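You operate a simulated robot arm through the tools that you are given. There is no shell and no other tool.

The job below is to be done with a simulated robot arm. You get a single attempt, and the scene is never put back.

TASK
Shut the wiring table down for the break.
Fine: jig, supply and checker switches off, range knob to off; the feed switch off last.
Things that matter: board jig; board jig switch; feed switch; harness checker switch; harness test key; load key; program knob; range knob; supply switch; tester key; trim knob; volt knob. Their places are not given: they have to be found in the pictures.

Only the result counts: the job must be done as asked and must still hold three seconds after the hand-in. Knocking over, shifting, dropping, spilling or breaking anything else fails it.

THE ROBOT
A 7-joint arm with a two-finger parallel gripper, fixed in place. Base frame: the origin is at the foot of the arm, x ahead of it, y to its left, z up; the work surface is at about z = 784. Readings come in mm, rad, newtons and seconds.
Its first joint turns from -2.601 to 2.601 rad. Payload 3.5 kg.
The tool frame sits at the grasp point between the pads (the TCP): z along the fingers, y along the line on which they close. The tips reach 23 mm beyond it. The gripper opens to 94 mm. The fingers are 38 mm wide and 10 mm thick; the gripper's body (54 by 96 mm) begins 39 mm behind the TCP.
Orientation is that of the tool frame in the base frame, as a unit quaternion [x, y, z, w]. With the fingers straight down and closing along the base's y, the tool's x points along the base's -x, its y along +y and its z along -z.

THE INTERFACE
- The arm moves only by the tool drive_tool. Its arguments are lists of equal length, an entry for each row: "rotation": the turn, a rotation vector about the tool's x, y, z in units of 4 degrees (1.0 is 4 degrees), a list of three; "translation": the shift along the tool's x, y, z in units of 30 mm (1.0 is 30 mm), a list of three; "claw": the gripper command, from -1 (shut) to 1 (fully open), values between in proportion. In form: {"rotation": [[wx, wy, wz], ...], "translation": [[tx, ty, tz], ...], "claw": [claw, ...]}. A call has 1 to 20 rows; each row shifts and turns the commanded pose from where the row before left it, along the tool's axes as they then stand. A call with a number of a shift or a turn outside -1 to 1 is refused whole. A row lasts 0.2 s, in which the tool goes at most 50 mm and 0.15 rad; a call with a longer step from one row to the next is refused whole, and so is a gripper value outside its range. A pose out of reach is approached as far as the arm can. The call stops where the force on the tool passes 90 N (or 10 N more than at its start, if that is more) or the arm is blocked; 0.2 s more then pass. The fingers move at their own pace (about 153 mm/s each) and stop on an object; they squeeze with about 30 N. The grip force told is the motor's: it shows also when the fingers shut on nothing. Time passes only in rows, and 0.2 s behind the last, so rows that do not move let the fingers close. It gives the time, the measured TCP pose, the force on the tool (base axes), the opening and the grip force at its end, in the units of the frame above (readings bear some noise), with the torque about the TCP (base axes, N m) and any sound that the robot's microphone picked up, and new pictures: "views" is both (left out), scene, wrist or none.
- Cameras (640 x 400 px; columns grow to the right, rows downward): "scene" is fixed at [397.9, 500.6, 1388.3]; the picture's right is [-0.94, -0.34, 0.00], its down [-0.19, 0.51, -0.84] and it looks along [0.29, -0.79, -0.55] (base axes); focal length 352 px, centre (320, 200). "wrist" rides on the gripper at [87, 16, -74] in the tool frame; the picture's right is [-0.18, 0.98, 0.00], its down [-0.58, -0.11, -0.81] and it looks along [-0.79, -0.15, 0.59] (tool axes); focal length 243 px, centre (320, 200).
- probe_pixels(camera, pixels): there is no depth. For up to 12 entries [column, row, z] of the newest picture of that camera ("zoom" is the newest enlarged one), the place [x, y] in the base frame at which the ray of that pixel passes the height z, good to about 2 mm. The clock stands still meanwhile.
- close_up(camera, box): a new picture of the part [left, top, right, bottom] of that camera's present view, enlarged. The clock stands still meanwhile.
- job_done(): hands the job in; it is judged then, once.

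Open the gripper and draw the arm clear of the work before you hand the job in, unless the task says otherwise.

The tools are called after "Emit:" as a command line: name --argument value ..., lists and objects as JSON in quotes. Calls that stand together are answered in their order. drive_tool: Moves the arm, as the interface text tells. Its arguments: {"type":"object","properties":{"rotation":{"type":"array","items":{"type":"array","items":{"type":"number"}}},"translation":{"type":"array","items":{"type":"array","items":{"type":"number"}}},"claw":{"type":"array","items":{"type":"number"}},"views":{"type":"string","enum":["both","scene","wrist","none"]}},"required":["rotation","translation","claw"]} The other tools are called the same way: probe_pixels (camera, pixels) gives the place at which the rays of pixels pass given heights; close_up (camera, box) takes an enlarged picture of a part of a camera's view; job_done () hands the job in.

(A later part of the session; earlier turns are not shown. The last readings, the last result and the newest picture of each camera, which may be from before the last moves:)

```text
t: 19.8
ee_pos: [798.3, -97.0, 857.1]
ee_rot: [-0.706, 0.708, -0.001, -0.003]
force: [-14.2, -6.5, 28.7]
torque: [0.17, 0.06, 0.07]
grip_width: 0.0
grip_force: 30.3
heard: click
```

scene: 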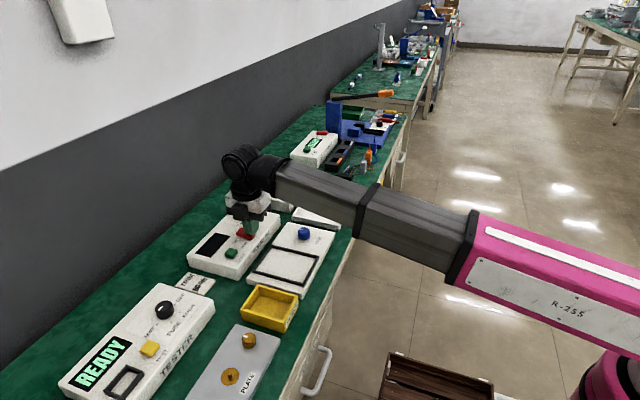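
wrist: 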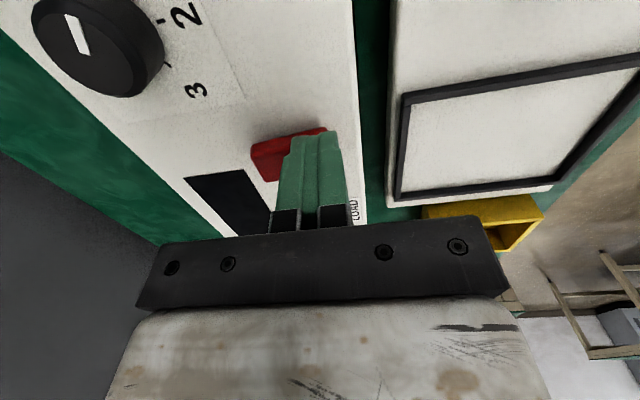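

Click and dark display: the board jig is off. I lift and move toward the tester (about (760,60,960)) to view the range knob.

Emit:
drive_tool --rotation '[[0, 0, 0], [0, 0, 0], [0, 0, 0], [0, 0, 0], [0, 0, 0], [0, 0, 0], [0, 0, 0], [0, 0, 0], [0, 0, 0]]' --translation '[[0, 0, -0.5], [0, 0, -0.9], [0, 0, -0.9], [-0.872, 0.21, -0.2], [-0.872, 0.21, -0.2], [-0.872, 0.21, -0.2], [-0.872, 0.21, -0.2], [-0.872, 0.21, -0.2], [-0.872, 0.21, -0.2]]' --claw '[-1, -1, -1, -1, -1, -1, -1, -1, -1]'

Emit:
close_up --camera "wrist" --box '[180, 60, 340, 160]'

Emit:
close_up --camera "scene" --box '[125, 280, 221, 350]'

```text
t: 21.8
ee_pos: [760.8, 61.5, 958.0]
ee_rot: [-0.706, 0.708, 0.0, -0.003]
force: [-0.3, -0.5, 0.5]
torque: [0.0, -0.01, 0.0]
grip_width: 0.1
grip_force: 29.8
```

scene: 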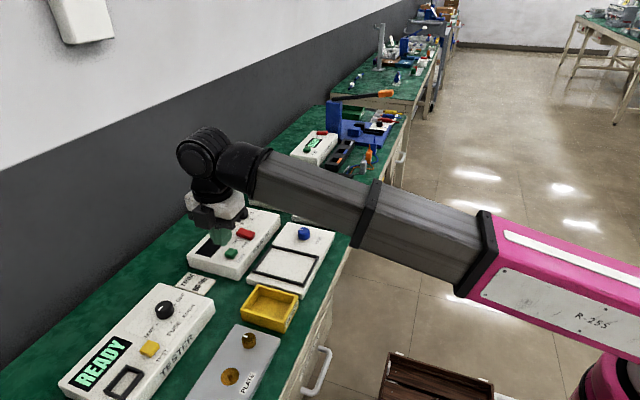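
wrist: 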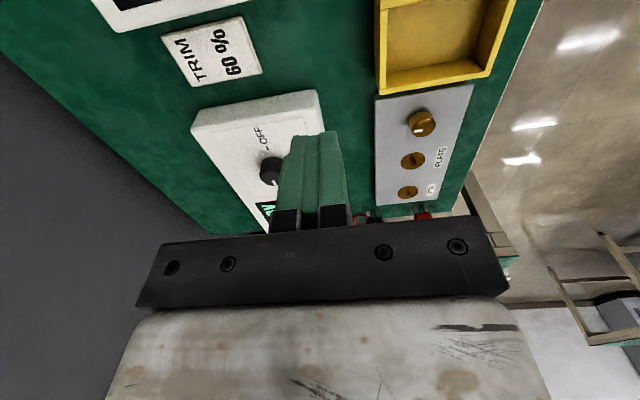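

```text
4.00 times, centred on (260, 110) of wrist
```

zoom: 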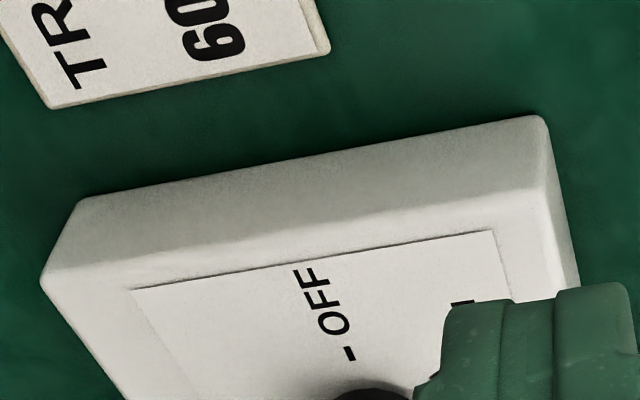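

```text
5.71 times, centred on (173, 315) of scene
```

zoom: 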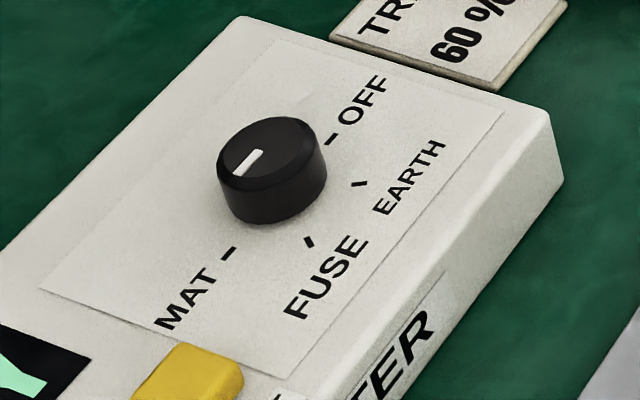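

I probe the tick marks (on the box top, z≈825) and the knob's top centre, to get angles and centre in the base frame.

Emit:
probe_pixels --camera "scene" --pixels '[[174.9, 304.1, 825], [179.7, 312.2, 825], [171.2, 322.4, 825], [157.1, 324.1, 825], [164.4, 307.1, 840], [164.4, 307.1, 845], [164.4, 307.1, 850], [162.5, 307, 845], [158.2, 310.3, 845], [155.1, 306, 845], [174.5, 306, 845]]'

Emit:
probe_pixels --camera "wrist" --pixels '[[270, 171, 840], [270, 171, 845], [270, 171, 850], [267, 149, 825]]'

```text
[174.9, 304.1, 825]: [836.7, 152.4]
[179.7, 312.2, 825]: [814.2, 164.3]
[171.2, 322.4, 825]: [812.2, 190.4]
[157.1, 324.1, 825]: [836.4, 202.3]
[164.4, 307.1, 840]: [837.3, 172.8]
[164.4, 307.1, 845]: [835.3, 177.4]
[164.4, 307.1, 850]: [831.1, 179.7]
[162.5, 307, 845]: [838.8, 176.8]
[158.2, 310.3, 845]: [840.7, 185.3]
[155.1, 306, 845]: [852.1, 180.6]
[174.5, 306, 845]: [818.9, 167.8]
```

```text
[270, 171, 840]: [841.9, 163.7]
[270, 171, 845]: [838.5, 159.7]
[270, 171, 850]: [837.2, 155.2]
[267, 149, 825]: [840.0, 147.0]
```

Ticks: OFF (837,152), EARTH (814,164), FUSE (812,190), MAT (836,202) around centre (836.5,177); the pointer is at MAT, so OFF is 180° counter-clockwise (seen from above) in three 60° steps. I open the gripper and move above the knob to refine the centring.

Emit:
drive_tool --rotation '[[0, 0, 0], [0, 0, 0], [0, 0, 0], [0, 0, 0], [0, 0, 0], [0, 0, 0]]' --translation '[[-0.77, -0.505, 0.253], [-0.77, -0.505, 0.253], [-0.77, -0.505, 0.253], [-0.77, -0.505, 0.253], [-0.77, -0.505, 0.253], [0, 0, 0]]' --claw '[1, 1, 1, 1, 1, 1]'

Emit:
close_up --camera "wrist" --box '[240, 40, 400, 140]'

```text
t: 23.2
ee_pos: [840.5, 175.8, 919.9]
ee_rot: [-0.706, 0.708, 0.0, -0.003]
force: [-0.4, -0.4, 0.0]
torque: [-0.02, -0.01, -0.04]
grip_width: 94.1
grip_force: 0.0
```

scene: 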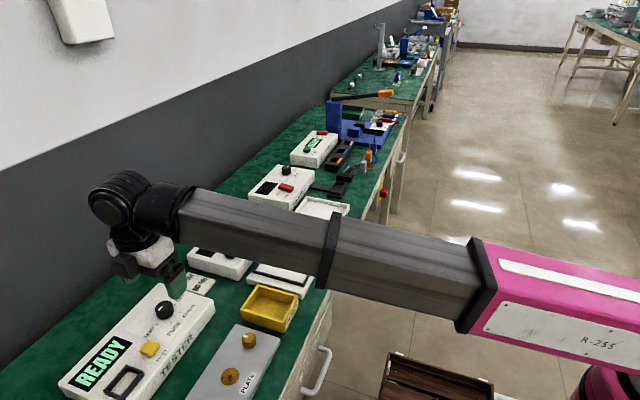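
wrist: 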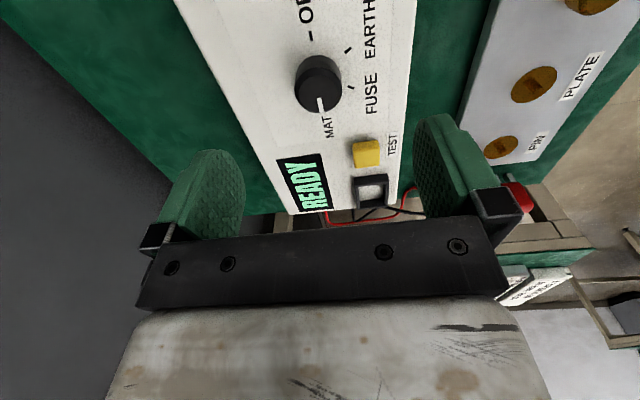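

```text
4.00 times, centred on (320, 90) of wrist
```

zoom: 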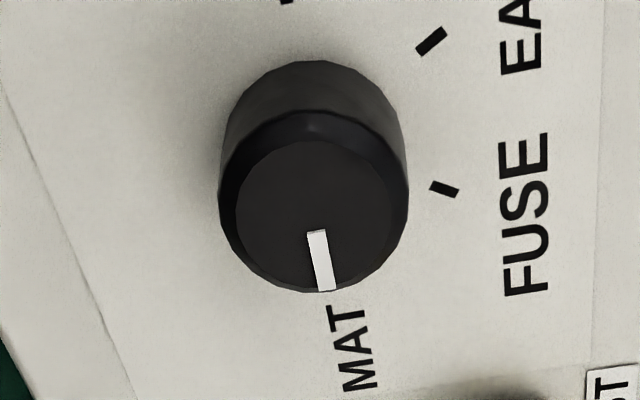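

The knob shows between the open fingers at about (318,94); I probe its centre and the ticks from here.

Emit:
probe_pixels --camera "wrist" --pixels '[[318, 94, 845], [318, 94, 850], [294.5, 90, 840], [342, 90, 840], [347.5, 50, 825], [351, 87.2, 825], [311, 38, 825], [320, 101, 845]]'

```text
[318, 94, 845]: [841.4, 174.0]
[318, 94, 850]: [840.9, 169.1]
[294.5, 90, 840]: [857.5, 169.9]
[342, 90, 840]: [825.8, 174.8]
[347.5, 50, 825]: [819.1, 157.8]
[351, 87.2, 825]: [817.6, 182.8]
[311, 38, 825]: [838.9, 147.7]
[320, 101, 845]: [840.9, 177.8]
```

Knob centre relative to the tool is within 1–2 mm. I lower with a 60 mm opening to TCP z≈856 so the pads straddle the knob.

Emit:
drive_tool --rotation '[[0, 0, 0], [0, 0, 0], [0, 0, 0], [0, 0, 0], [0, 0, 0]]' --translation '[[0.07, 0, 0.6], [0, 0, 0.6], [0, 0, 0.6], [0, 0, 0.33], [0, 0, 0]]' --claw '[0.3, 0.3, 0.3, 0.3, 0.3]'

Emit:
close_up --camera "wrist" --box '[200, 60, 440, 220]'

Emit:
close_up --camera "scene" --box '[90, 230, 230, 340]'

```text
t: 24.4
ee_pos: [839.1, 174.5, 856.2]
ee_rot: [-0.706, 0.708, 0.0, -0.003]
force: [0.1, 0.8, -0.2]
torque: [-0.01, 0.01, -0.03]
grip_width: 61.4
grip_force: 0.1
```

scene: 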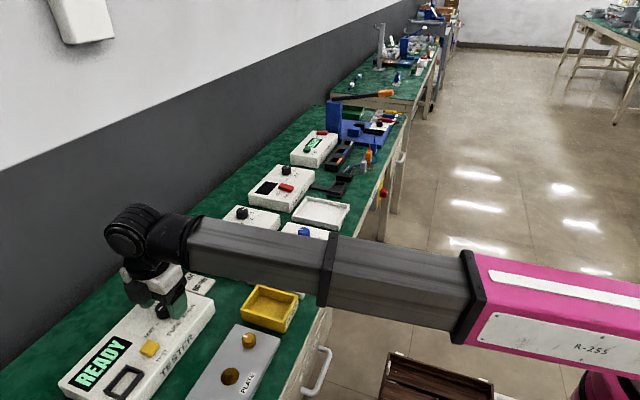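
wrist: 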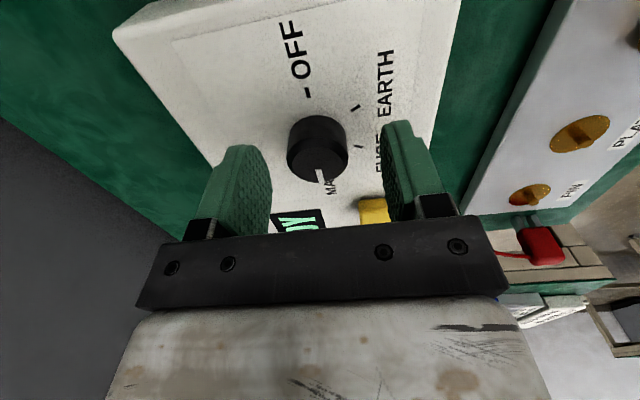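

```text
2.50 times, centred on (320, 140) of wrist
```

zoom: 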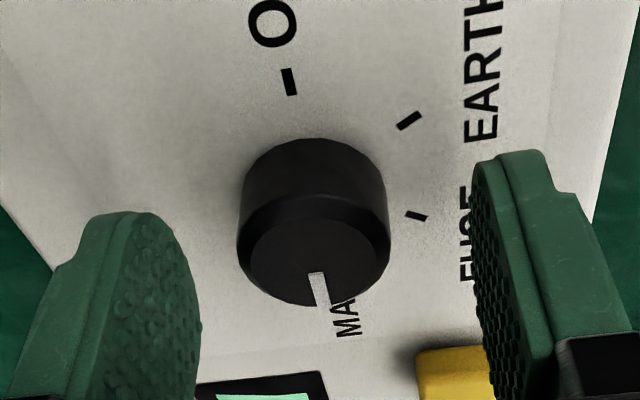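

```text
3.64 times, centred on (160, 285) of scene
```

zoom: 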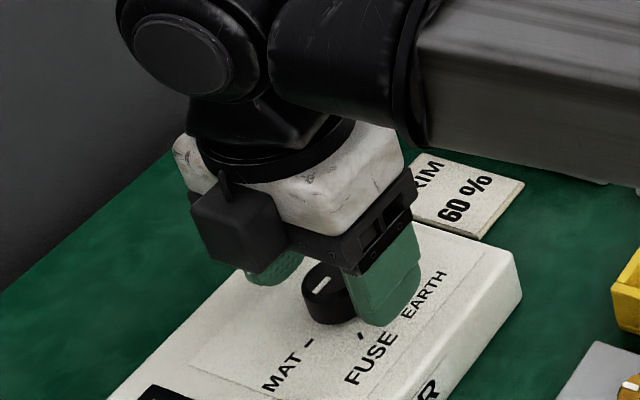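

The knob is centred between the pads (318,164 versus expected 320,167). I close on it and read the forces.

Emit:
drive_tool --rotation '[[0, 0, 0], [0, 0, 0], [0, 0, 0]]' --translation '[[0, 0, 0], [0, 0, 0], [0, 0, 0]]' --claw '[-1, -1, -1]' --views "wrist"

```text
t: 25.2
ee_pos: [839.7, 174.0, 856.4]
ee_rot: [-0.707, 0.708, -0.001, -0.001]
force: [16.5, -0.7, -1.4]
torque: [0.04, -0.48, -0.01]
grip_width: 30.9
grip_force: 45.2
```

wrist: 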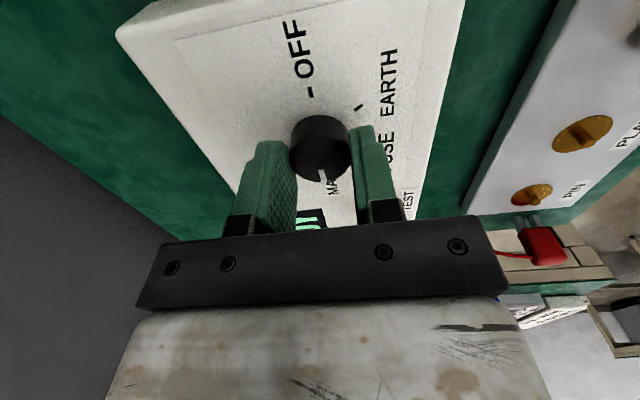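

Gripped at 31 mm with a 16 N side load, meaning the knob sits ~1–2 mm toward +x. I shift 1.2 mm and turn 60° counter-clockwise (tool z negative) toward FUSE.

Emit:
drive_tool --rotation '[[0, 0, 0], [0, 0, -1], [0, 0, -1], [0, 0, -1], [0, 0, -1], [0, 0, -1], [0, 0, -1], [0, 0, -1], [0, 0, -1], [0, 0, -1], [0, 0, -1], [0, 0, -1], [0, 0, -1], [0, 0, -1], [0, 0, -1], [0, 0, -1]]' --translation '[[0, -0.04, 0], [0, 0, 0], [0, 0, 0], [0, 0, 0], [0, 0, 0], [0, 0, 0], [0, 0, 0], [0, 0, 0], [0, 0, 0], [0, 0, 0], [0, 0, 0], [0, 0, 0], [0, 0, 0], [0, 0, 0], [0, 0, 0], [0, 0, 0]]' --claw '[-1, -1, -1, -1, -1, -1, -1, -1, -1, -1, -1, -1, -1, -1, -1, -1]'

Emit:
close_up --camera "wrist" --box '[240, 80, 400, 200]'

Emit:
close_up --camera "scene" --box '[90, 230, 230, 340]'

```text
t: 28.6
ee_pos: [840.3, 175.7, 858.1]
ee_rot: [0.966, -0.259, -0.001, 0.003]
force: [5.9, -5.4, -27.8]
torque: [-0.5, -0.82, -0.01]
grip_width: 31.0
grip_force: 44.9
```

scene: 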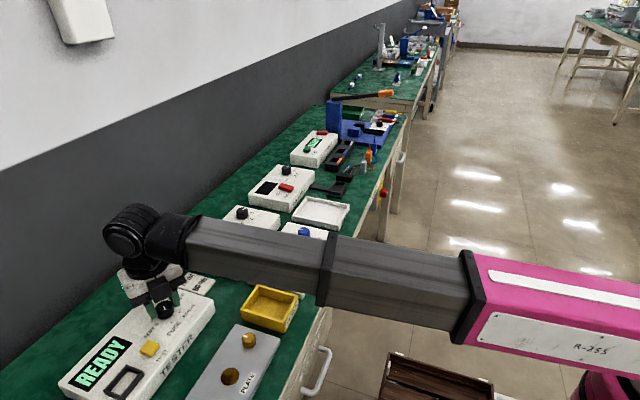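
wrist: 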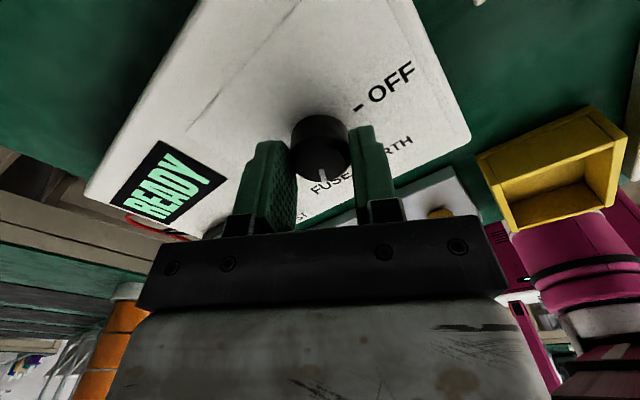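

```text
3.33 times, centred on (320, 140) of wrist
```

zoom: 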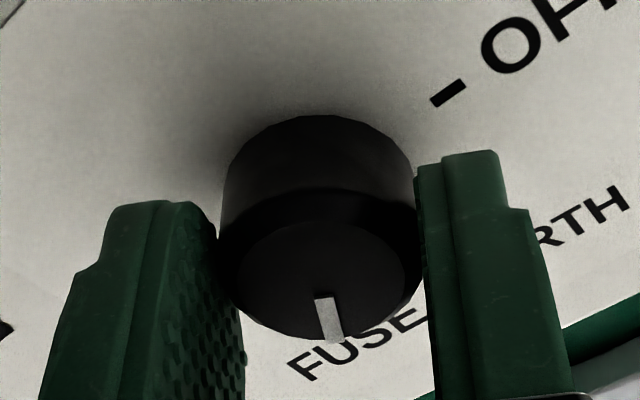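

```text
3.64 times, centred on (160, 285) of scene
```

zoom: 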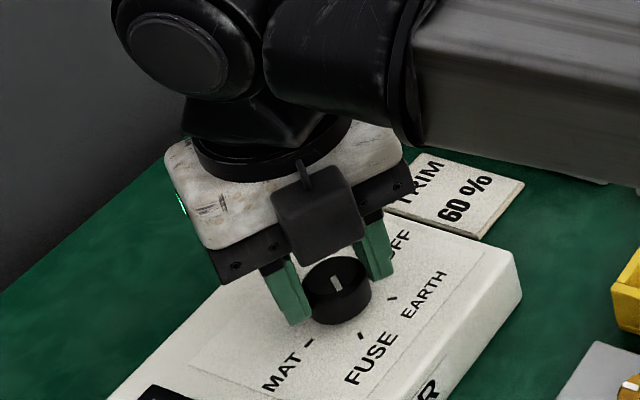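

The knob followed: pointer now aims at FUSE. I open to 60 mm, turn the hand back 60° around the knob, and re-grip.

Emit:
drive_tool --rotation '[[0, 0, 0], [0, 0, 0], [0, 0, 1], [0, 0, 1], [0, 0, 1], [0, 0, 1], [0, 0, 1], [0, 0, 1], [0, 0, 1], [0, 0, 1], [0, 0, 1], [0, 0, 1], [0, 0, 1], [0, 0, 1], [0, 0, 1], [0, 0, 1], [0, 0, 1]]' --translation '[[0, 0, 0], [0, 0, 0], [0, 0, 0], [0, 0, 0], [0, 0, 0], [0, 0, 0], [0, 0, 0], [0, 0, 0], [0, 0, 0], [0, 0, 0], [0, 0, 0], [0, 0, 0], [0, 0, 0], [0, 0, 0], [0, 0, 0], [0, 0, 0], [0, 0, 0]]' --claw '[0.3, 0.3, 0.3, 0.3, 0.3, 0.3, 0.3, 0.3, 0.3, 0.3, 0.3, 0.3, 0.3, 0.3, 0.3, 0.3, 0.3]'

Emit:
close_up --camera "wrist" --box '[240, 80, 400, 200]'

```text
t: 32.2
ee_pos: [840.1, 175.8, 856.0]
ee_rot: [-0.705, 0.709, 0.0, -0.003]
force: [-0.9, 0.0, 0.4]
torque: [0.0, 0.02, -0.01]
grip_width: 61.0
grip_force: 0.1
```

scene: 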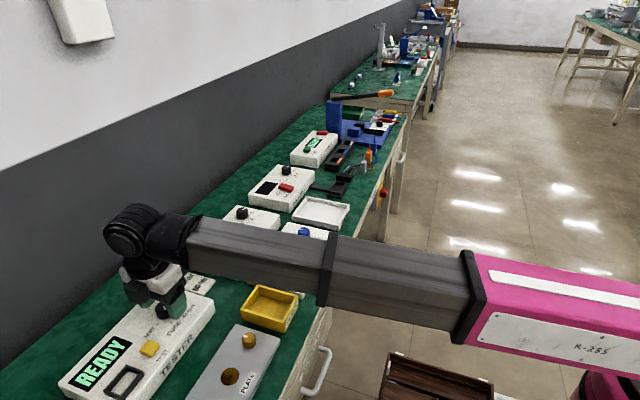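
wrist: 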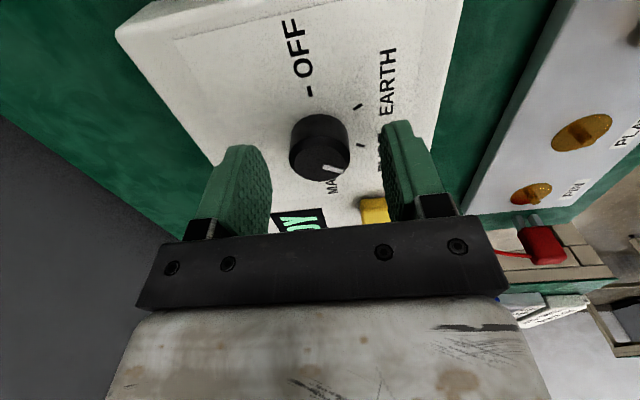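

```text
3.33 times, centred on (320, 140) of wrist
```

zoom: 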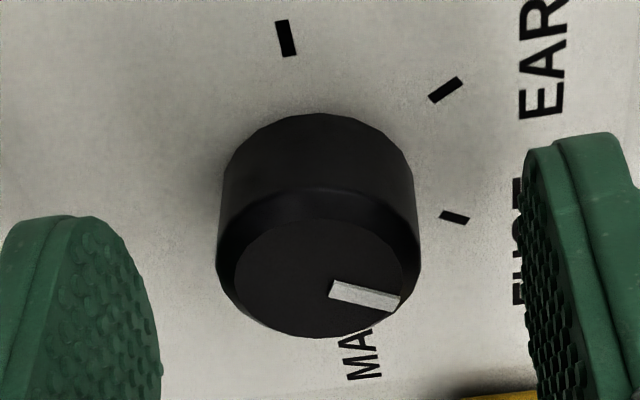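

Pointer is now at FUSE. I grip again and turn another 60° toward EARTH.

Emit:
drive_tool --rotation '[[0, 0, 0], [0, 0, 0], [0, 0, -1], [0, 0, -1], [0, 0, -1], [0, 0, -1], [0, 0, -1], [0, 0, -1], [0, 0, -1], [0, 0, -1], [0, 0, -1], [0, 0, -1], [0, 0, -1], [0, 0, -1], [0, 0, -1], [0, 0, -1], [0, 0, -1]]' --translation '[[0, 0, 0], [0, 0, 0], [0, 0, 0], [0, 0, 0], [0, 0, 0], [0, 0, 0], [0, 0, 0], [0, 0, 0], [0, 0, 0], [0, 0, 0], [0, 0, 0], [0, 0, 0], [0, 0, 0], [0, 0, 0], [0, 0, 0], [0, 0, 0], [0, 0, 0]]' --claw '[-1, -1, -1, -1, -1, -1, -1, -1, -1, -1, -1, -1, -1, -1, -1, -1, -1]' --views "wrist"

```text
t: 35.8
ee_pos: [841.4, 174.4, 856.6]
ee_rot: [0.966, -0.26, -0.001, 0.003]
force: [9.3, -3.8, 5.2]
torque: [-0.59, -1.12, -0.01]
grip_width: 30.7
grip_force: 45.1
```

wrist: 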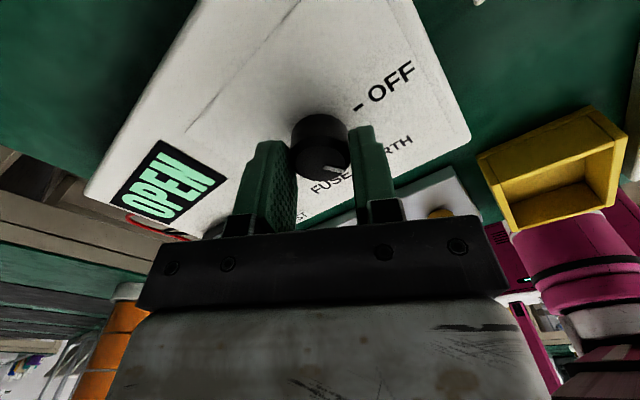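

The display now shows OPEN and the pointer has moved on to EARTH. I release, turn back 60°, and check.

Emit:
drive_tool --rotation '[[0, 0, 0], [0, 0, 0], [0, 0, 1], [0, 0, 1], [0, 0, 1], [0, 0, 1], [0, 0, 1], [0, 0, 1], [0, 0, 1], [0, 0, 1], [0, 0, 1], [0, 0, 1], [0, 0, 1], [0, 0, 1], [0, 0, 1], [0, 0, 1], [0, 0, 1]]' --translation '[[0, 0, 0], [0, 0, 0], [0, 0, 0], [0, 0, 0], [0, 0, 0], [0, 0, 0], [0, 0, 0], [0, 0, 0], [0, 0, 0], [0, 0, 0], [0, 0, 0], [0, 0, 0], [0, 0, 0], [0, 0, 0], [0, 0, 0], [0, 0, 0], [0, 0, 0]]' --claw '[0.3, 0.3, 0.3, 0.3, 0.3, 0.3, 0.3, 0.3, 0.3, 0.3, 0.3, 0.3, 0.3, 0.3, 0.3, 0.3, 0.3]' --views "wrist"

Emit:
close_up --camera "wrist" --box '[240, 80, 400, 200]'

```text
t: 39.4
ee_pos: [840.9, 173.4, 856.9]
ee_rot: [-0.705, 0.709, -0.001, -0.003]
force: [0.3, 0.1, 0.3]
torque: [0.01, -0.03, 0.0]
grip_width: 60.9
grip_force: 0.1
```

wrist: 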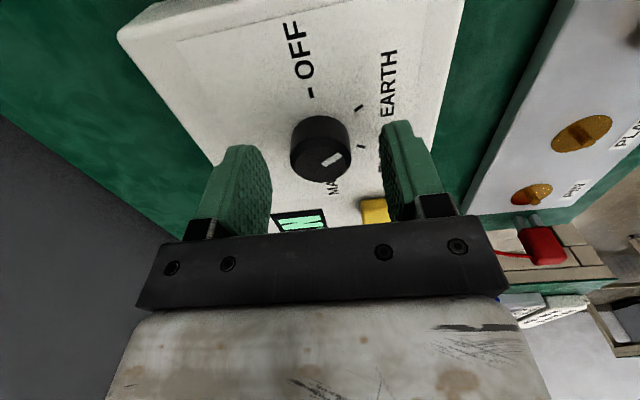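

```text
3.33 times, centred on (320, 140) of wrist
```

zoom: 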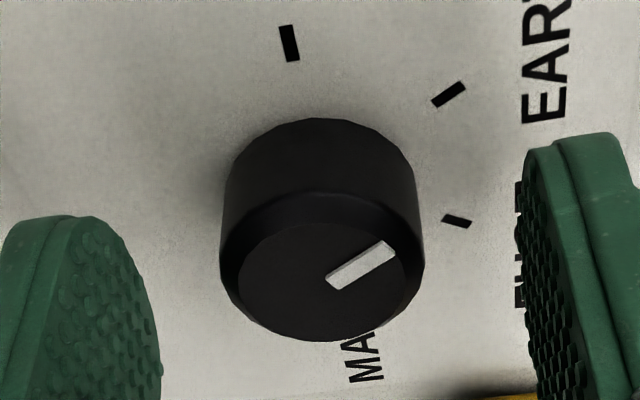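

Pointer at EARTH now. Third stroke: grip and turn 60° more to OFF.

Emit:
drive_tool --rotation '[[0, 0, 0], [0, 0, 0], [0, 0, -1], [0, 0, -1], [0, 0, -1], [0, 0, -1], [0, 0, -1], [0, 0, -1], [0, 0, -1], [0, 0, -1], [0, 0, -1], [0, 0, -1], [0, 0, -1], [0, 0, -1], [0, 0, -1], [0, 0, -1], [0, 0, -1]]' --translation '[[0, 0, 0], [0, 0, 0], [0, 0, 0], [0, 0, 0], [0, 0, 0], [0, 0, 0], [0, 0, 0], [0, 0, 0], [0, 0, 0], [0, 0, 0], [0, 0, 0], [0, 0, 0], [0, 0, 0], [0, 0, 0], [0, 0, 0], [0, 0, 0], [0, 0, 0]]' --claw '[-1, -1, -1, -1, -1, -1, -1, -1, -1, -1, -1, -1, -1, -1, -1, -1, -1]' --views "both"

Emit:
close_up --camera "wrist" --box '[240, 80, 400, 200]'

```text
t: 43.0
ee_pos: [841.7, 174.3, 856.6]
ee_rot: [0.966, -0.26, 0.0, 0.002]
force: [13.1, -5.7, 6.0]
torque: [-0.04, -0.09, -0.17]
grip_width: 31.0
grip_force: 45.1
```

scene: 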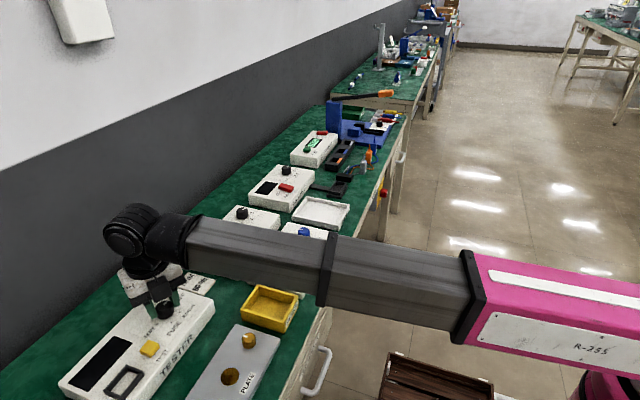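
wrist: 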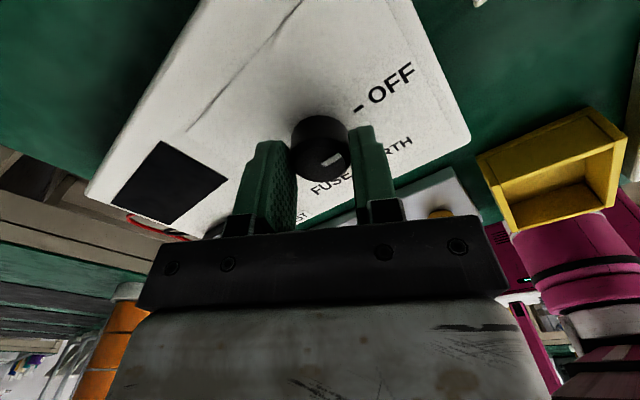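

```text
3.33 times, centred on (320, 140) of wrist
```

zoom: 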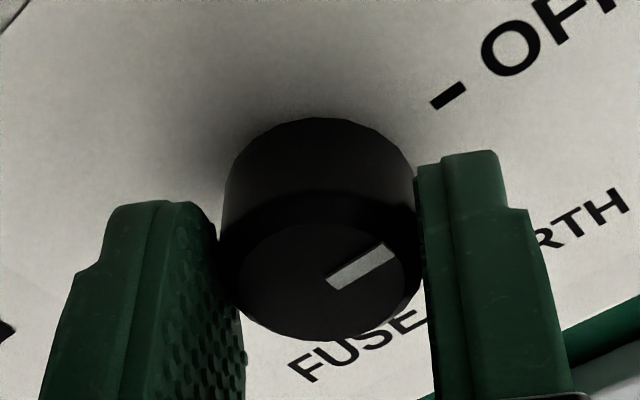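

The tester's display went dark with the pointer toward the OFF tick. I release, lift straight up and check the knob.

Emit:
drive_tool --rotation '[[0, 0, 0], [0, 0, 0], [0, 0, 0], [0, 0, 0], [0, 0, 0], [0, 0, 0]]' --translation '[[0, 0, 0], [0, 0, 0], [0, 0, -0.4], [0, 0, -0.9], [0, 0, -0.9], [0, 0, -0.4]]' --claw '[0.3, 0.3, 0.3, 0.3, 0.3, 0.3]'

Emit:
close_up --camera "wrist" --box '[240, 20, 400, 140]'

Emit:
close_up --camera "scene" --box '[125, 280, 221, 350]'

```text
t: 44.4
ee_pos: [842.2, 176.1, 935.5]
ee_rot: [0.966, -0.26, -0.001, 0.003]
force: [0.4, -0.1, 0.2]
torque: [0.0, -0.01, -0.01]
grip_width: 60.7
grip_force: 0.1
```

scene: 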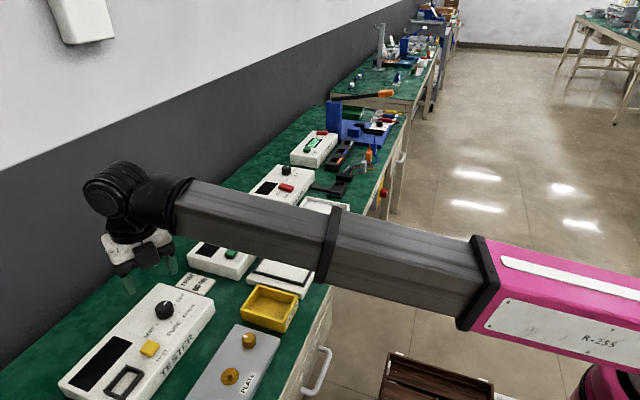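
wrist: 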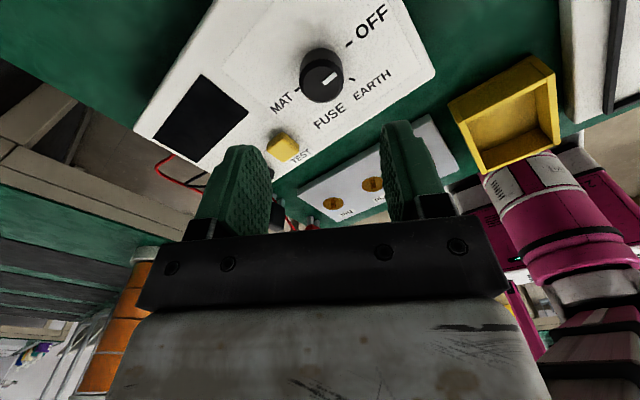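

```text
3.33 times, centred on (320, 80) of wrist
```

zoom: 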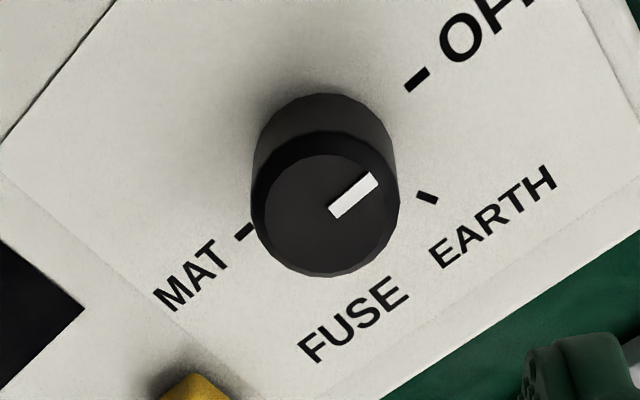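

```text
5.71 times, centred on (173, 315) of scene
```

zoom: 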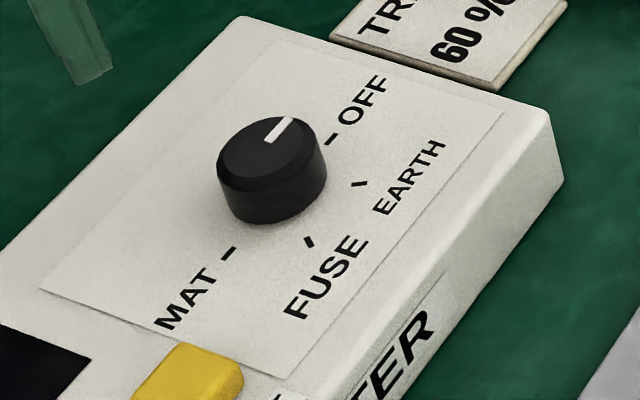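

The range knob points at OFF and the tester display is dark. Now the harness checker: the scene view is clear, so I zoom on it and the press next to it.

Emit:
close_up --camera "scene" --box '[285, 120, 349, 170]'

Emit:
close_up --camera "scene" --box '[315, 80, 411, 150]'

```text
8.00 times, centred on (317, 145) of scene
```

zoom: 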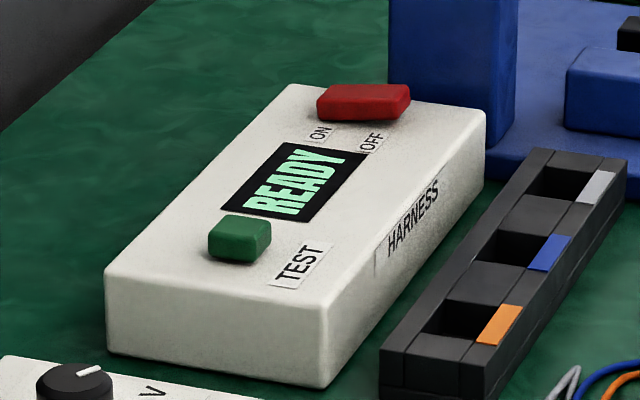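

```text
5.71 times, centred on (363, 115) of scene
```

zoom: 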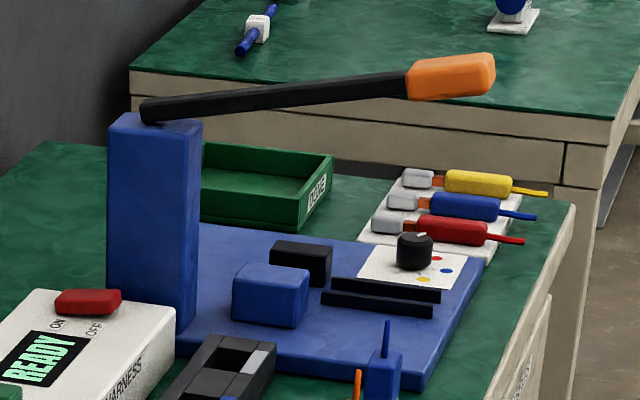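

I probe the rocker's top centre, the column's near bottom corner and top corner, and lever/handle positions in the scene view.

Emit:
probe_pixels --camera "scene" --pixels '[[322.4, 132.1, 835], [316.8, 132.1, 838], [328.2, 132.3, 838], [338.1, 137.8, 790], [335.9, 103.1, 940], [335.9, 103.1, 950], [335.9, 103.1, 960], [325.9, 100.9, 950], [342.3, 101.5, 950], [332, 98.5, 960], [386, 93, 990], [338, 160, 815]]'

Emit:
probe_pixels --camera "scene" --pixels '[[337.5, 142, 825], [290, 190, 784], [325.6, 193.4, 784], [360, 166, 815], [345, 176, 815], [362, 161.5, 825], [357, 166, 825], [377, 95, 990]]'

```text
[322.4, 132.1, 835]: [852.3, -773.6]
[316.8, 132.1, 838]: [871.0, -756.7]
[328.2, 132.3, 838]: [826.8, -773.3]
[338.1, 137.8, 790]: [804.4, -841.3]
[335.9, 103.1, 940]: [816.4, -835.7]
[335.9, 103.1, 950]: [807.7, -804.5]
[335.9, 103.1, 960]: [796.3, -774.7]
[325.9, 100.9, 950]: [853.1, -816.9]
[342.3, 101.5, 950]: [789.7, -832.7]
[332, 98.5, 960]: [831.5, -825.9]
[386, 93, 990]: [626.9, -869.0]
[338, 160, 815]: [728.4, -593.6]
```

```text
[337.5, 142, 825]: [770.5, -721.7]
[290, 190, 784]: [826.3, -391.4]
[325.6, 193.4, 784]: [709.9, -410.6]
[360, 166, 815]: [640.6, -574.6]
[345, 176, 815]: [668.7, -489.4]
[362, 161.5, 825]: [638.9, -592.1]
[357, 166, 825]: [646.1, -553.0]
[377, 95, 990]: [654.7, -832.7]
```

Column: x≈804–850, y≤-840, top ≈938; lever above y≈-840 at z 945–1000; rocker centre ≈(849,-770,835), so the gap to the column is ~70 mm. I close the fingers, turn the hand back to the earlier yaw, and start travelling toward -y at safe height.

Emit:
drive_tool --rotation '[[0, 0, 1], [0, 0, 1], [0, 0, 1], [0, 0, 1], [0, 0, 1], [0, 0, 1], [0, 0, 1], [0, 0, 1], [0, 0, 1], [0, 0, 1], [0, 0, 1], [0, 0, 1], [0, 0, 1], [0, 0, 1], [0, 0, 1], [0, 0, 0], [0, 0, 0], [0, 0, 0], [0, 0, 0], [0, 0, 0]]' --translation '[[0, 0, 0], [0, 0, 0], [0, 0, 0], [0, 0, 0], [0, 0, 0], [0, 0, 0], [0, 0, 0], [0, 0, 0], [0, 0, 0], [0, 0, 0], [0, 0, 0], [0, 0, 0], [0, 0, 0], [0, 0, 0], [0, 0, 0], [0.99, 0.155, -0.07], [0.99, 0.155, -0.07], [0.99, 0.155, -0.07], [0.99, 0.155, -0.07], [0.99, 0.155, -0.07]]' --claw '[-1, -1, -1, -1, -1, -1, -1, -1, -1, -1, -1, -1, -1, -1, -1, -1, -1, -1, -1, -1]' --views "none"

```text
t: 48.6
ee_pos: [817.2, 25.9, 948.1]
ee_rot: [-0.706, 0.708, 0.0, -0.003]
force: [0.1, 0.3, 0.6]
torque: [-0.01, -0.03, -0.02]
grip_width: 0.0
grip_force: 30.2
```

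All fine. I continue along the bench to about (740,-480,985).

Emit:
drive_tool --rotation '[[0, 0, 0], [0, 0, 0], [0, 0, 0], [0, 0, 0], [0, 0, 0], [0, 0, 0], [0, 0, 0], [0, 0, 0], [0, 0, 0], [0, 0, 0], [0, 0, 0], [0, 0, 0], [0, 0, 0], [0, 0, 0], [0, 0, 0], [0, 0, 0], [0, 0, 0]]' --translation '[[0.99, 0.151, -0.072], [0.99, 0.151, -0.072], [0.99, 0.151, -0.072], [0.99, 0.151, -0.072], [0.99, 0.151, -0.072], [0.99, 0.151, -0.072], [0.99, 0.151, -0.072], [0.99, 0.151, -0.072], [0.99, 0.151, -0.072], [0.99, 0.151, -0.072], [0.99, 0.151, -0.072], [0.99, 0.151, -0.072], [0.99, 0.151, -0.072], [0.99, 0.151, -0.072], [0.99, 0.151, -0.072], [0.99, 0.151, -0.072], [0.99, 0.151, -0.072]]' --claw '[-1, -1, -1, -1, -1, -1, -1, -1, -1, -1, -1, -1, -1, -1, -1, -1, -1]'

```text
t: 52.2
ee_pos: [739.4, -476.8, 985.9]
ee_rot: [-0.706, 0.708, 0.0, -0.003]
force: [-0.5, -0.2, 0.4]
torque: [0.05, -0.01, 0.02]
grip_width: 0.0
grip_force: 30.0
```

scene: 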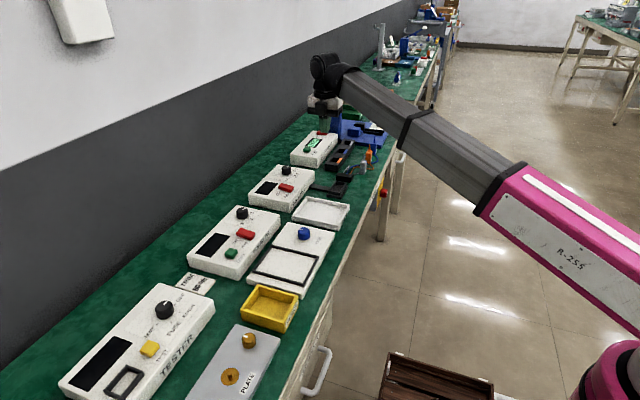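
wrist: 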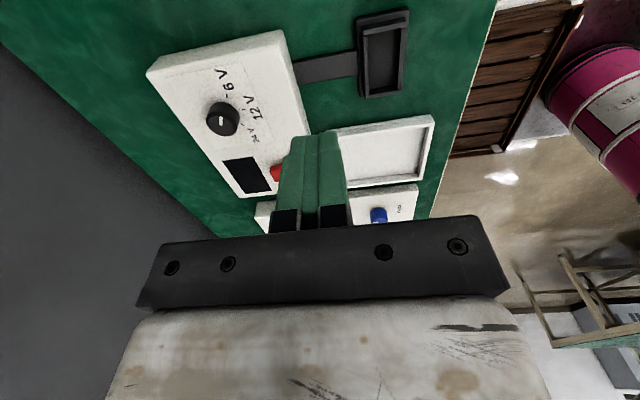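

I turn the hand to yaw φ≈227.5° (tool x perpendicular to the radial line to the harness switch), then look.

Emit:
drive_tool --rotation '[[0, 0, 0.966], [0, 0, 0.966], [0, 0, 0.966], [0, 0, 0.966], [0, 0, 0.966], [0, 0, 0.966], [0, 0, 0.966], [0, 0, 0.966], [0, 0, 0.966], [0, 0, 0.966], [0, 0, 0.966]]' --translation '[[0, 0, 0], [0, 0, 0], [0, 0, 0], [0, 0, 0], [0, 0, 0], [0, 0, 0], [0, 0, 0], [0, 0, 0], [0, 0, 0], [0, 0, 0], [0, 0, 0]]' --claw '[-1, -1, -1, -1, -1, -1, -1, -1, -1, -1, -1]'

```text
t: 54.6
ee_pos: [737.5, -479.0, 986.8]
ee_rot: [-0.4, 0.916, -0.001, -0.001]
force: [-0.5, 0.6, 0.0]
torque: [-0.03, -0.04, 0.02]
grip_width: 0.0
grip_force: 29.8
```

scene: 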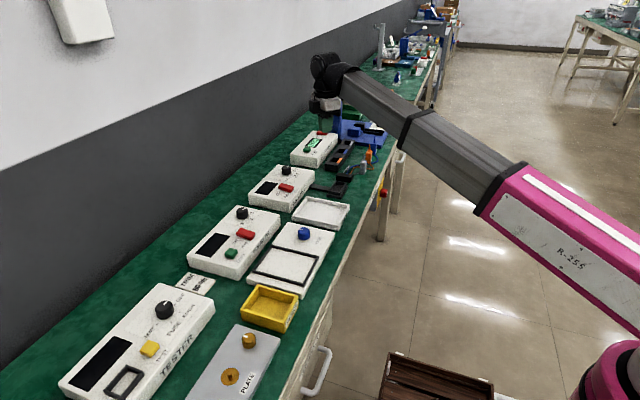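
wrist: 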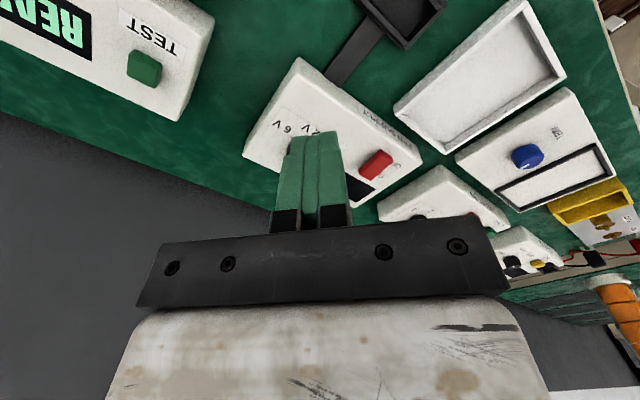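

Yaw is right (ψ≈47°). Now I tilt the tool 45° outward (rotation about tool x) in free space and check the pose.

Emit:
drive_tool --rotation '[[0.9375, 0, 0], [0.9375, 0, 0], [0.9375, 0, 0], [0.9375, 0, 0], [0.9375, 0, 0], [0.9375, 0, 0], [0.9375, 0, 0], [0.9375, 0, 0], [0.9375, 0, 0], [0.9375, 0, 0], [0.9375, 0, 0], [0.9375, 0, 0]]' --translation '[[0, 0, 0], [0, 0, 0], [0, 0, 0], [0, 0, 0], [0, 0, 0], [0, 0, 0], [0, 0, 0], [0, 0, 0], [0, 0, 0], [0, 0, 0], [0, 0, 0], [0, 0, 0]]' --claw '[-1, -1, -1, -1, -1, -1, -1, -1, -1, -1, -1, -1]'

```text
t: 57.2
ee_pos: [737.9, -478.6, 987.0]
ee_rot: [-0.371, 0.846, -0.352, 0.152]
force: [-0.1, -0.1, 0.5]
torque: [0.01, 0.01, 0.03]
grip_width: 0.0
grip_force: 29.9
```

scene: 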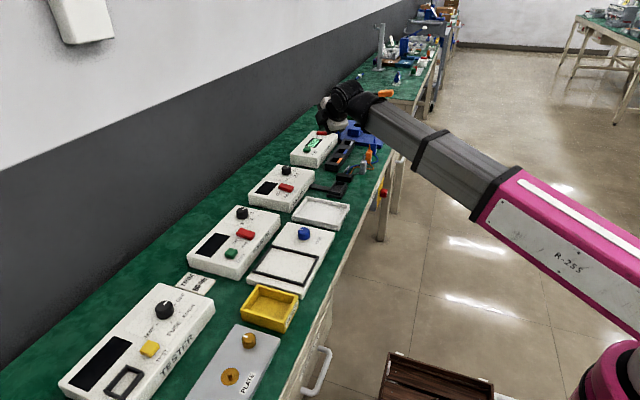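
wrist: 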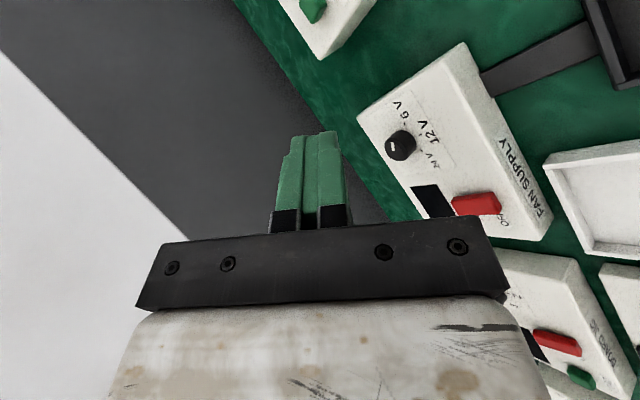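

The tilt worked: tool z ≈ (0.52,-0.48,-0.71), tool x ≈ (-0.68,-0.74,0). I go down to z≈905 and move outward to about (815,-735,905) to test the reach and look.

Emit:
drive_tool --rotation '[[0, 0, 0], [0, 0, 0], [0, 0, 0], [0, 0, 0], [0, 0, 0], [0, 0, 0], [0, 0, 0], [0, 0, 0], [0, 0, 0], [0, 0, 0], [0, 0, 0]]' --translation '[[0, 0.645, 0.644], [0, 0.645, 0.644], [0, 0.645, 0.644], [0.566, -0.676, 0.681], [0.566, -0.676, 0.681], [0.566, -0.676, 0.681], [0.566, -0.676, 0.681], [0.566, -0.676, 0.681], [0.566, -0.676, 0.681], [0.566, -0.676, 0.681], [0.566, -0.676, 0.681]]' --claw '[-1, -1, -1, -1, -1, -1, -1, -1, -1, -1, -1]'

```text
t: 59.6
ee_pos: [815.7, -730.5, 905.3]
ee_rot: [-0.371, 0.846, -0.351, 0.151]
force: [0.9, 0.1, -0.1]
torque: [0.01, 0.0, 0.0]
grip_width: 0.0
grip_force: 30.2
```

scene: 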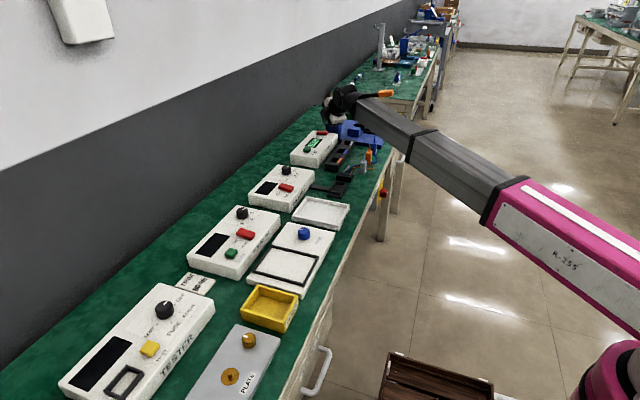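
wrist: 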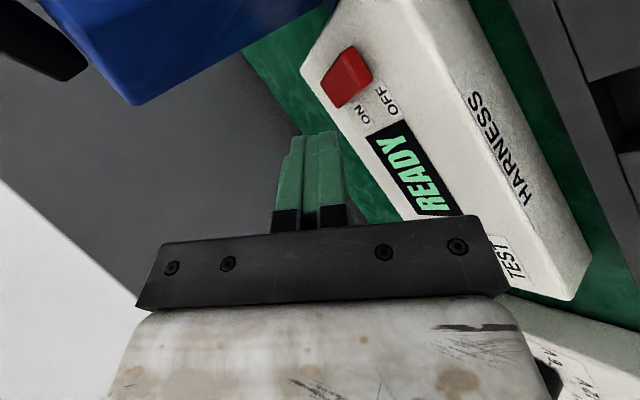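

Pose reached. I zoom on the rocker at (347,77) and check the nearby dark object at top left (40,40), which should be the press lever.

Emit:
close_up --camera "wrist" --box '[290, 30, 418, 150]'

Emit:
close_up --camera "wrist" --box '[0, 0, 320, 200]'

Emit:
close_up --camera "scene" --box '[300, 70, 420, 160]'

Emit:
probe_pixels --camera "wrist" --pixels '[[347, 77, 835], [347, 77, 840], [358, 62, 840], [365, 80, 838], [322, 80, 838], [345, 106, 832], [350, 47, 838], [130, 105, 938], [85, 75, 960]]'

```text
3.33 times, centred on (354, 90) of wrist
```

zoom: 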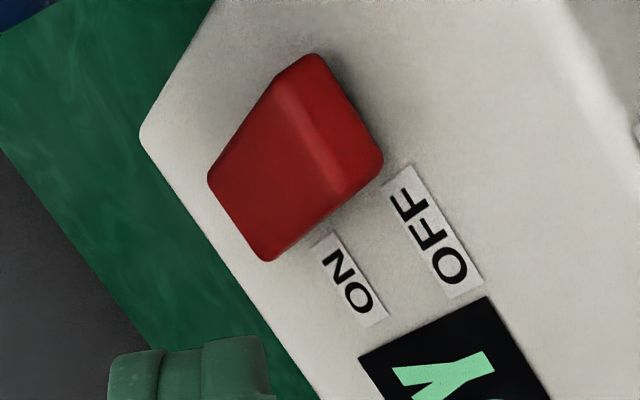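

```text
2.00 times, centred on (160, 100) of wrist
```

zoom: 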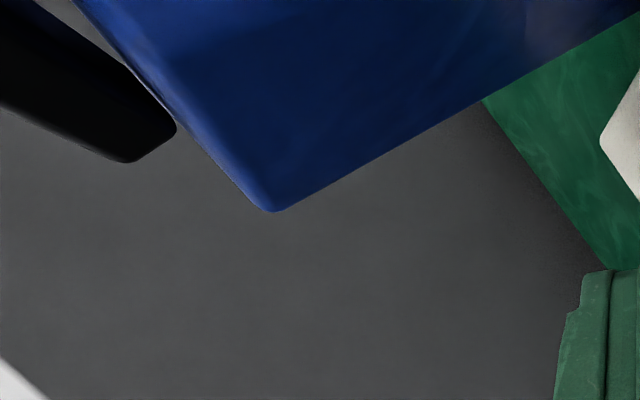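

```text
4.44 times, centred on (360, 115) of scene
```

zoom: 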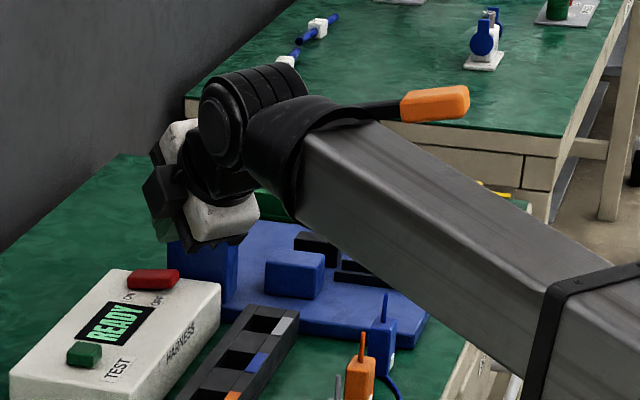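

```text
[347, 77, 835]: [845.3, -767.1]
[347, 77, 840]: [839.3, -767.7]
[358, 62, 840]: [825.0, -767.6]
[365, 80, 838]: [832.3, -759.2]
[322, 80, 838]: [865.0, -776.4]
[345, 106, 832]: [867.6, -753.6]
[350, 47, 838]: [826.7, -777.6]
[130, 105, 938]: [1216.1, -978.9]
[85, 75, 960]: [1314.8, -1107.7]
```

Emit:
probe_pixels --camera "wrist" --pixels '[[350.1, 70.5, 836], [350.1, 70.5, 840], [350.1, 70.5, 844], [340.5, 54, 840], [360, 87, 840], [329.7, 95.4, 830], [329.7, 95.4, 834], [361.8, 61.8, 826], [361.8, 61.8, 830]]'

```text
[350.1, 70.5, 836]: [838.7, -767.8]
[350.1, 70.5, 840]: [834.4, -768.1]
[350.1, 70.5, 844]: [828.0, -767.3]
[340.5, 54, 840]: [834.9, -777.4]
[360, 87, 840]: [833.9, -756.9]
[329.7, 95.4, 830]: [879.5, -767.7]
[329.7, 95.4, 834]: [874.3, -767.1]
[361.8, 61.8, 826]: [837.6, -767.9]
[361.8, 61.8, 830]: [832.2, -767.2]
```

The rocker spans x≈833 (OFF end, raised) to ≈873, y≈-777…-757. I move the lower fingertip edge above its OFF half (contact point ≈(839,-767)) at 15 mm height and look again.

Emit:
drive_tool --rotation '[[0, 0, 0], [0, 0, 0], [0, 0, 0]]' --translation '[[0.18, -0.085, 0.685], [0.18, -0.085, 0.685], [0, 0, 0]]' --claw '[-1, -1, -1]'

Emit:
close_up --camera "wrist" --box '[240, 60, 400, 180]'

Emit:
close_up --camera "scene" --box '[290, 80, 370, 160]'

```text
t: 60.4
ee_pos: [832.6, -763.2, 879.6]
ee_rot: [-0.372, 0.846, -0.351, 0.151]
force: [0.3, -0.4, -0.9]
torque: [0.01, 0.01, 0.01]
grip_width: 0.2
grip_force: 30.4
```

scene: 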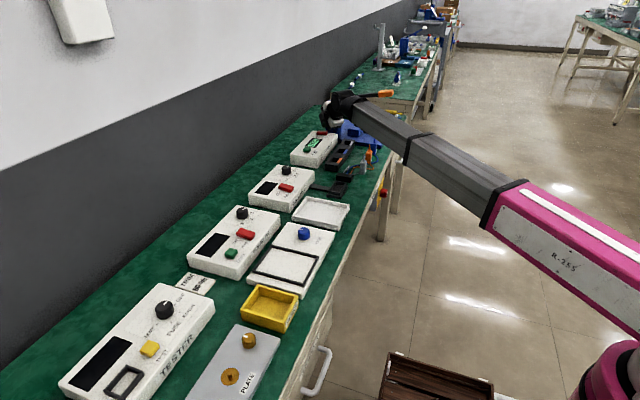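
wrist: 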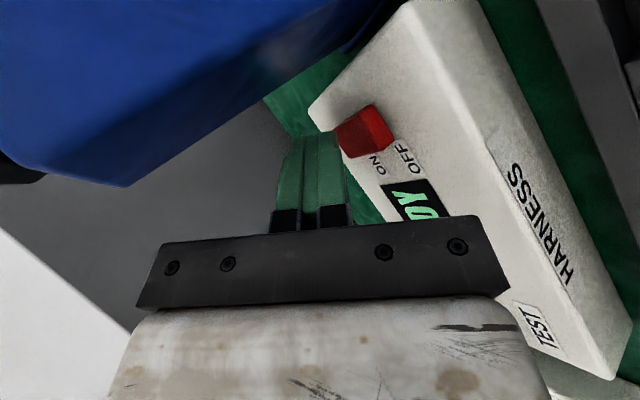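

```text
3.33 times, centred on (320, 120) of wrist
```

zoom: 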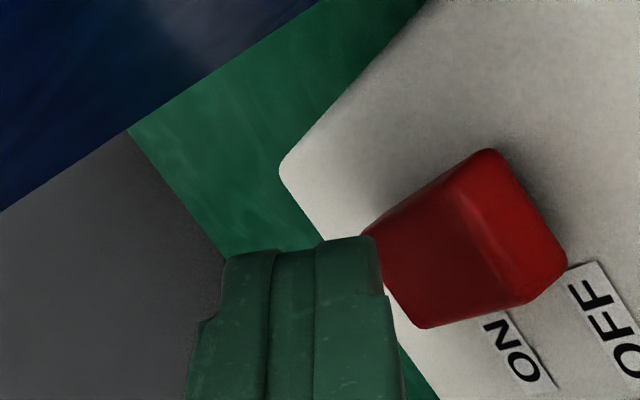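

```text
5.00 times, centred on (330, 120) of scene
```

zoom: 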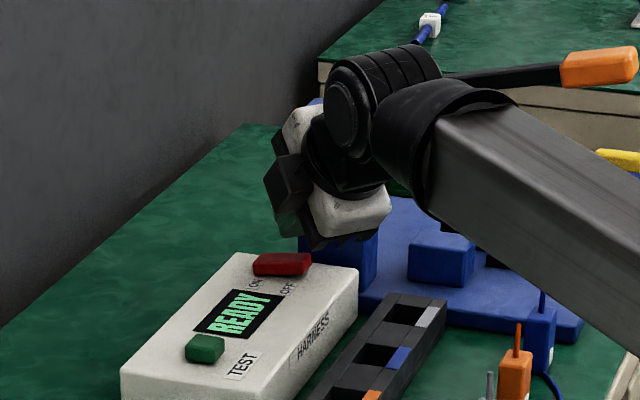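

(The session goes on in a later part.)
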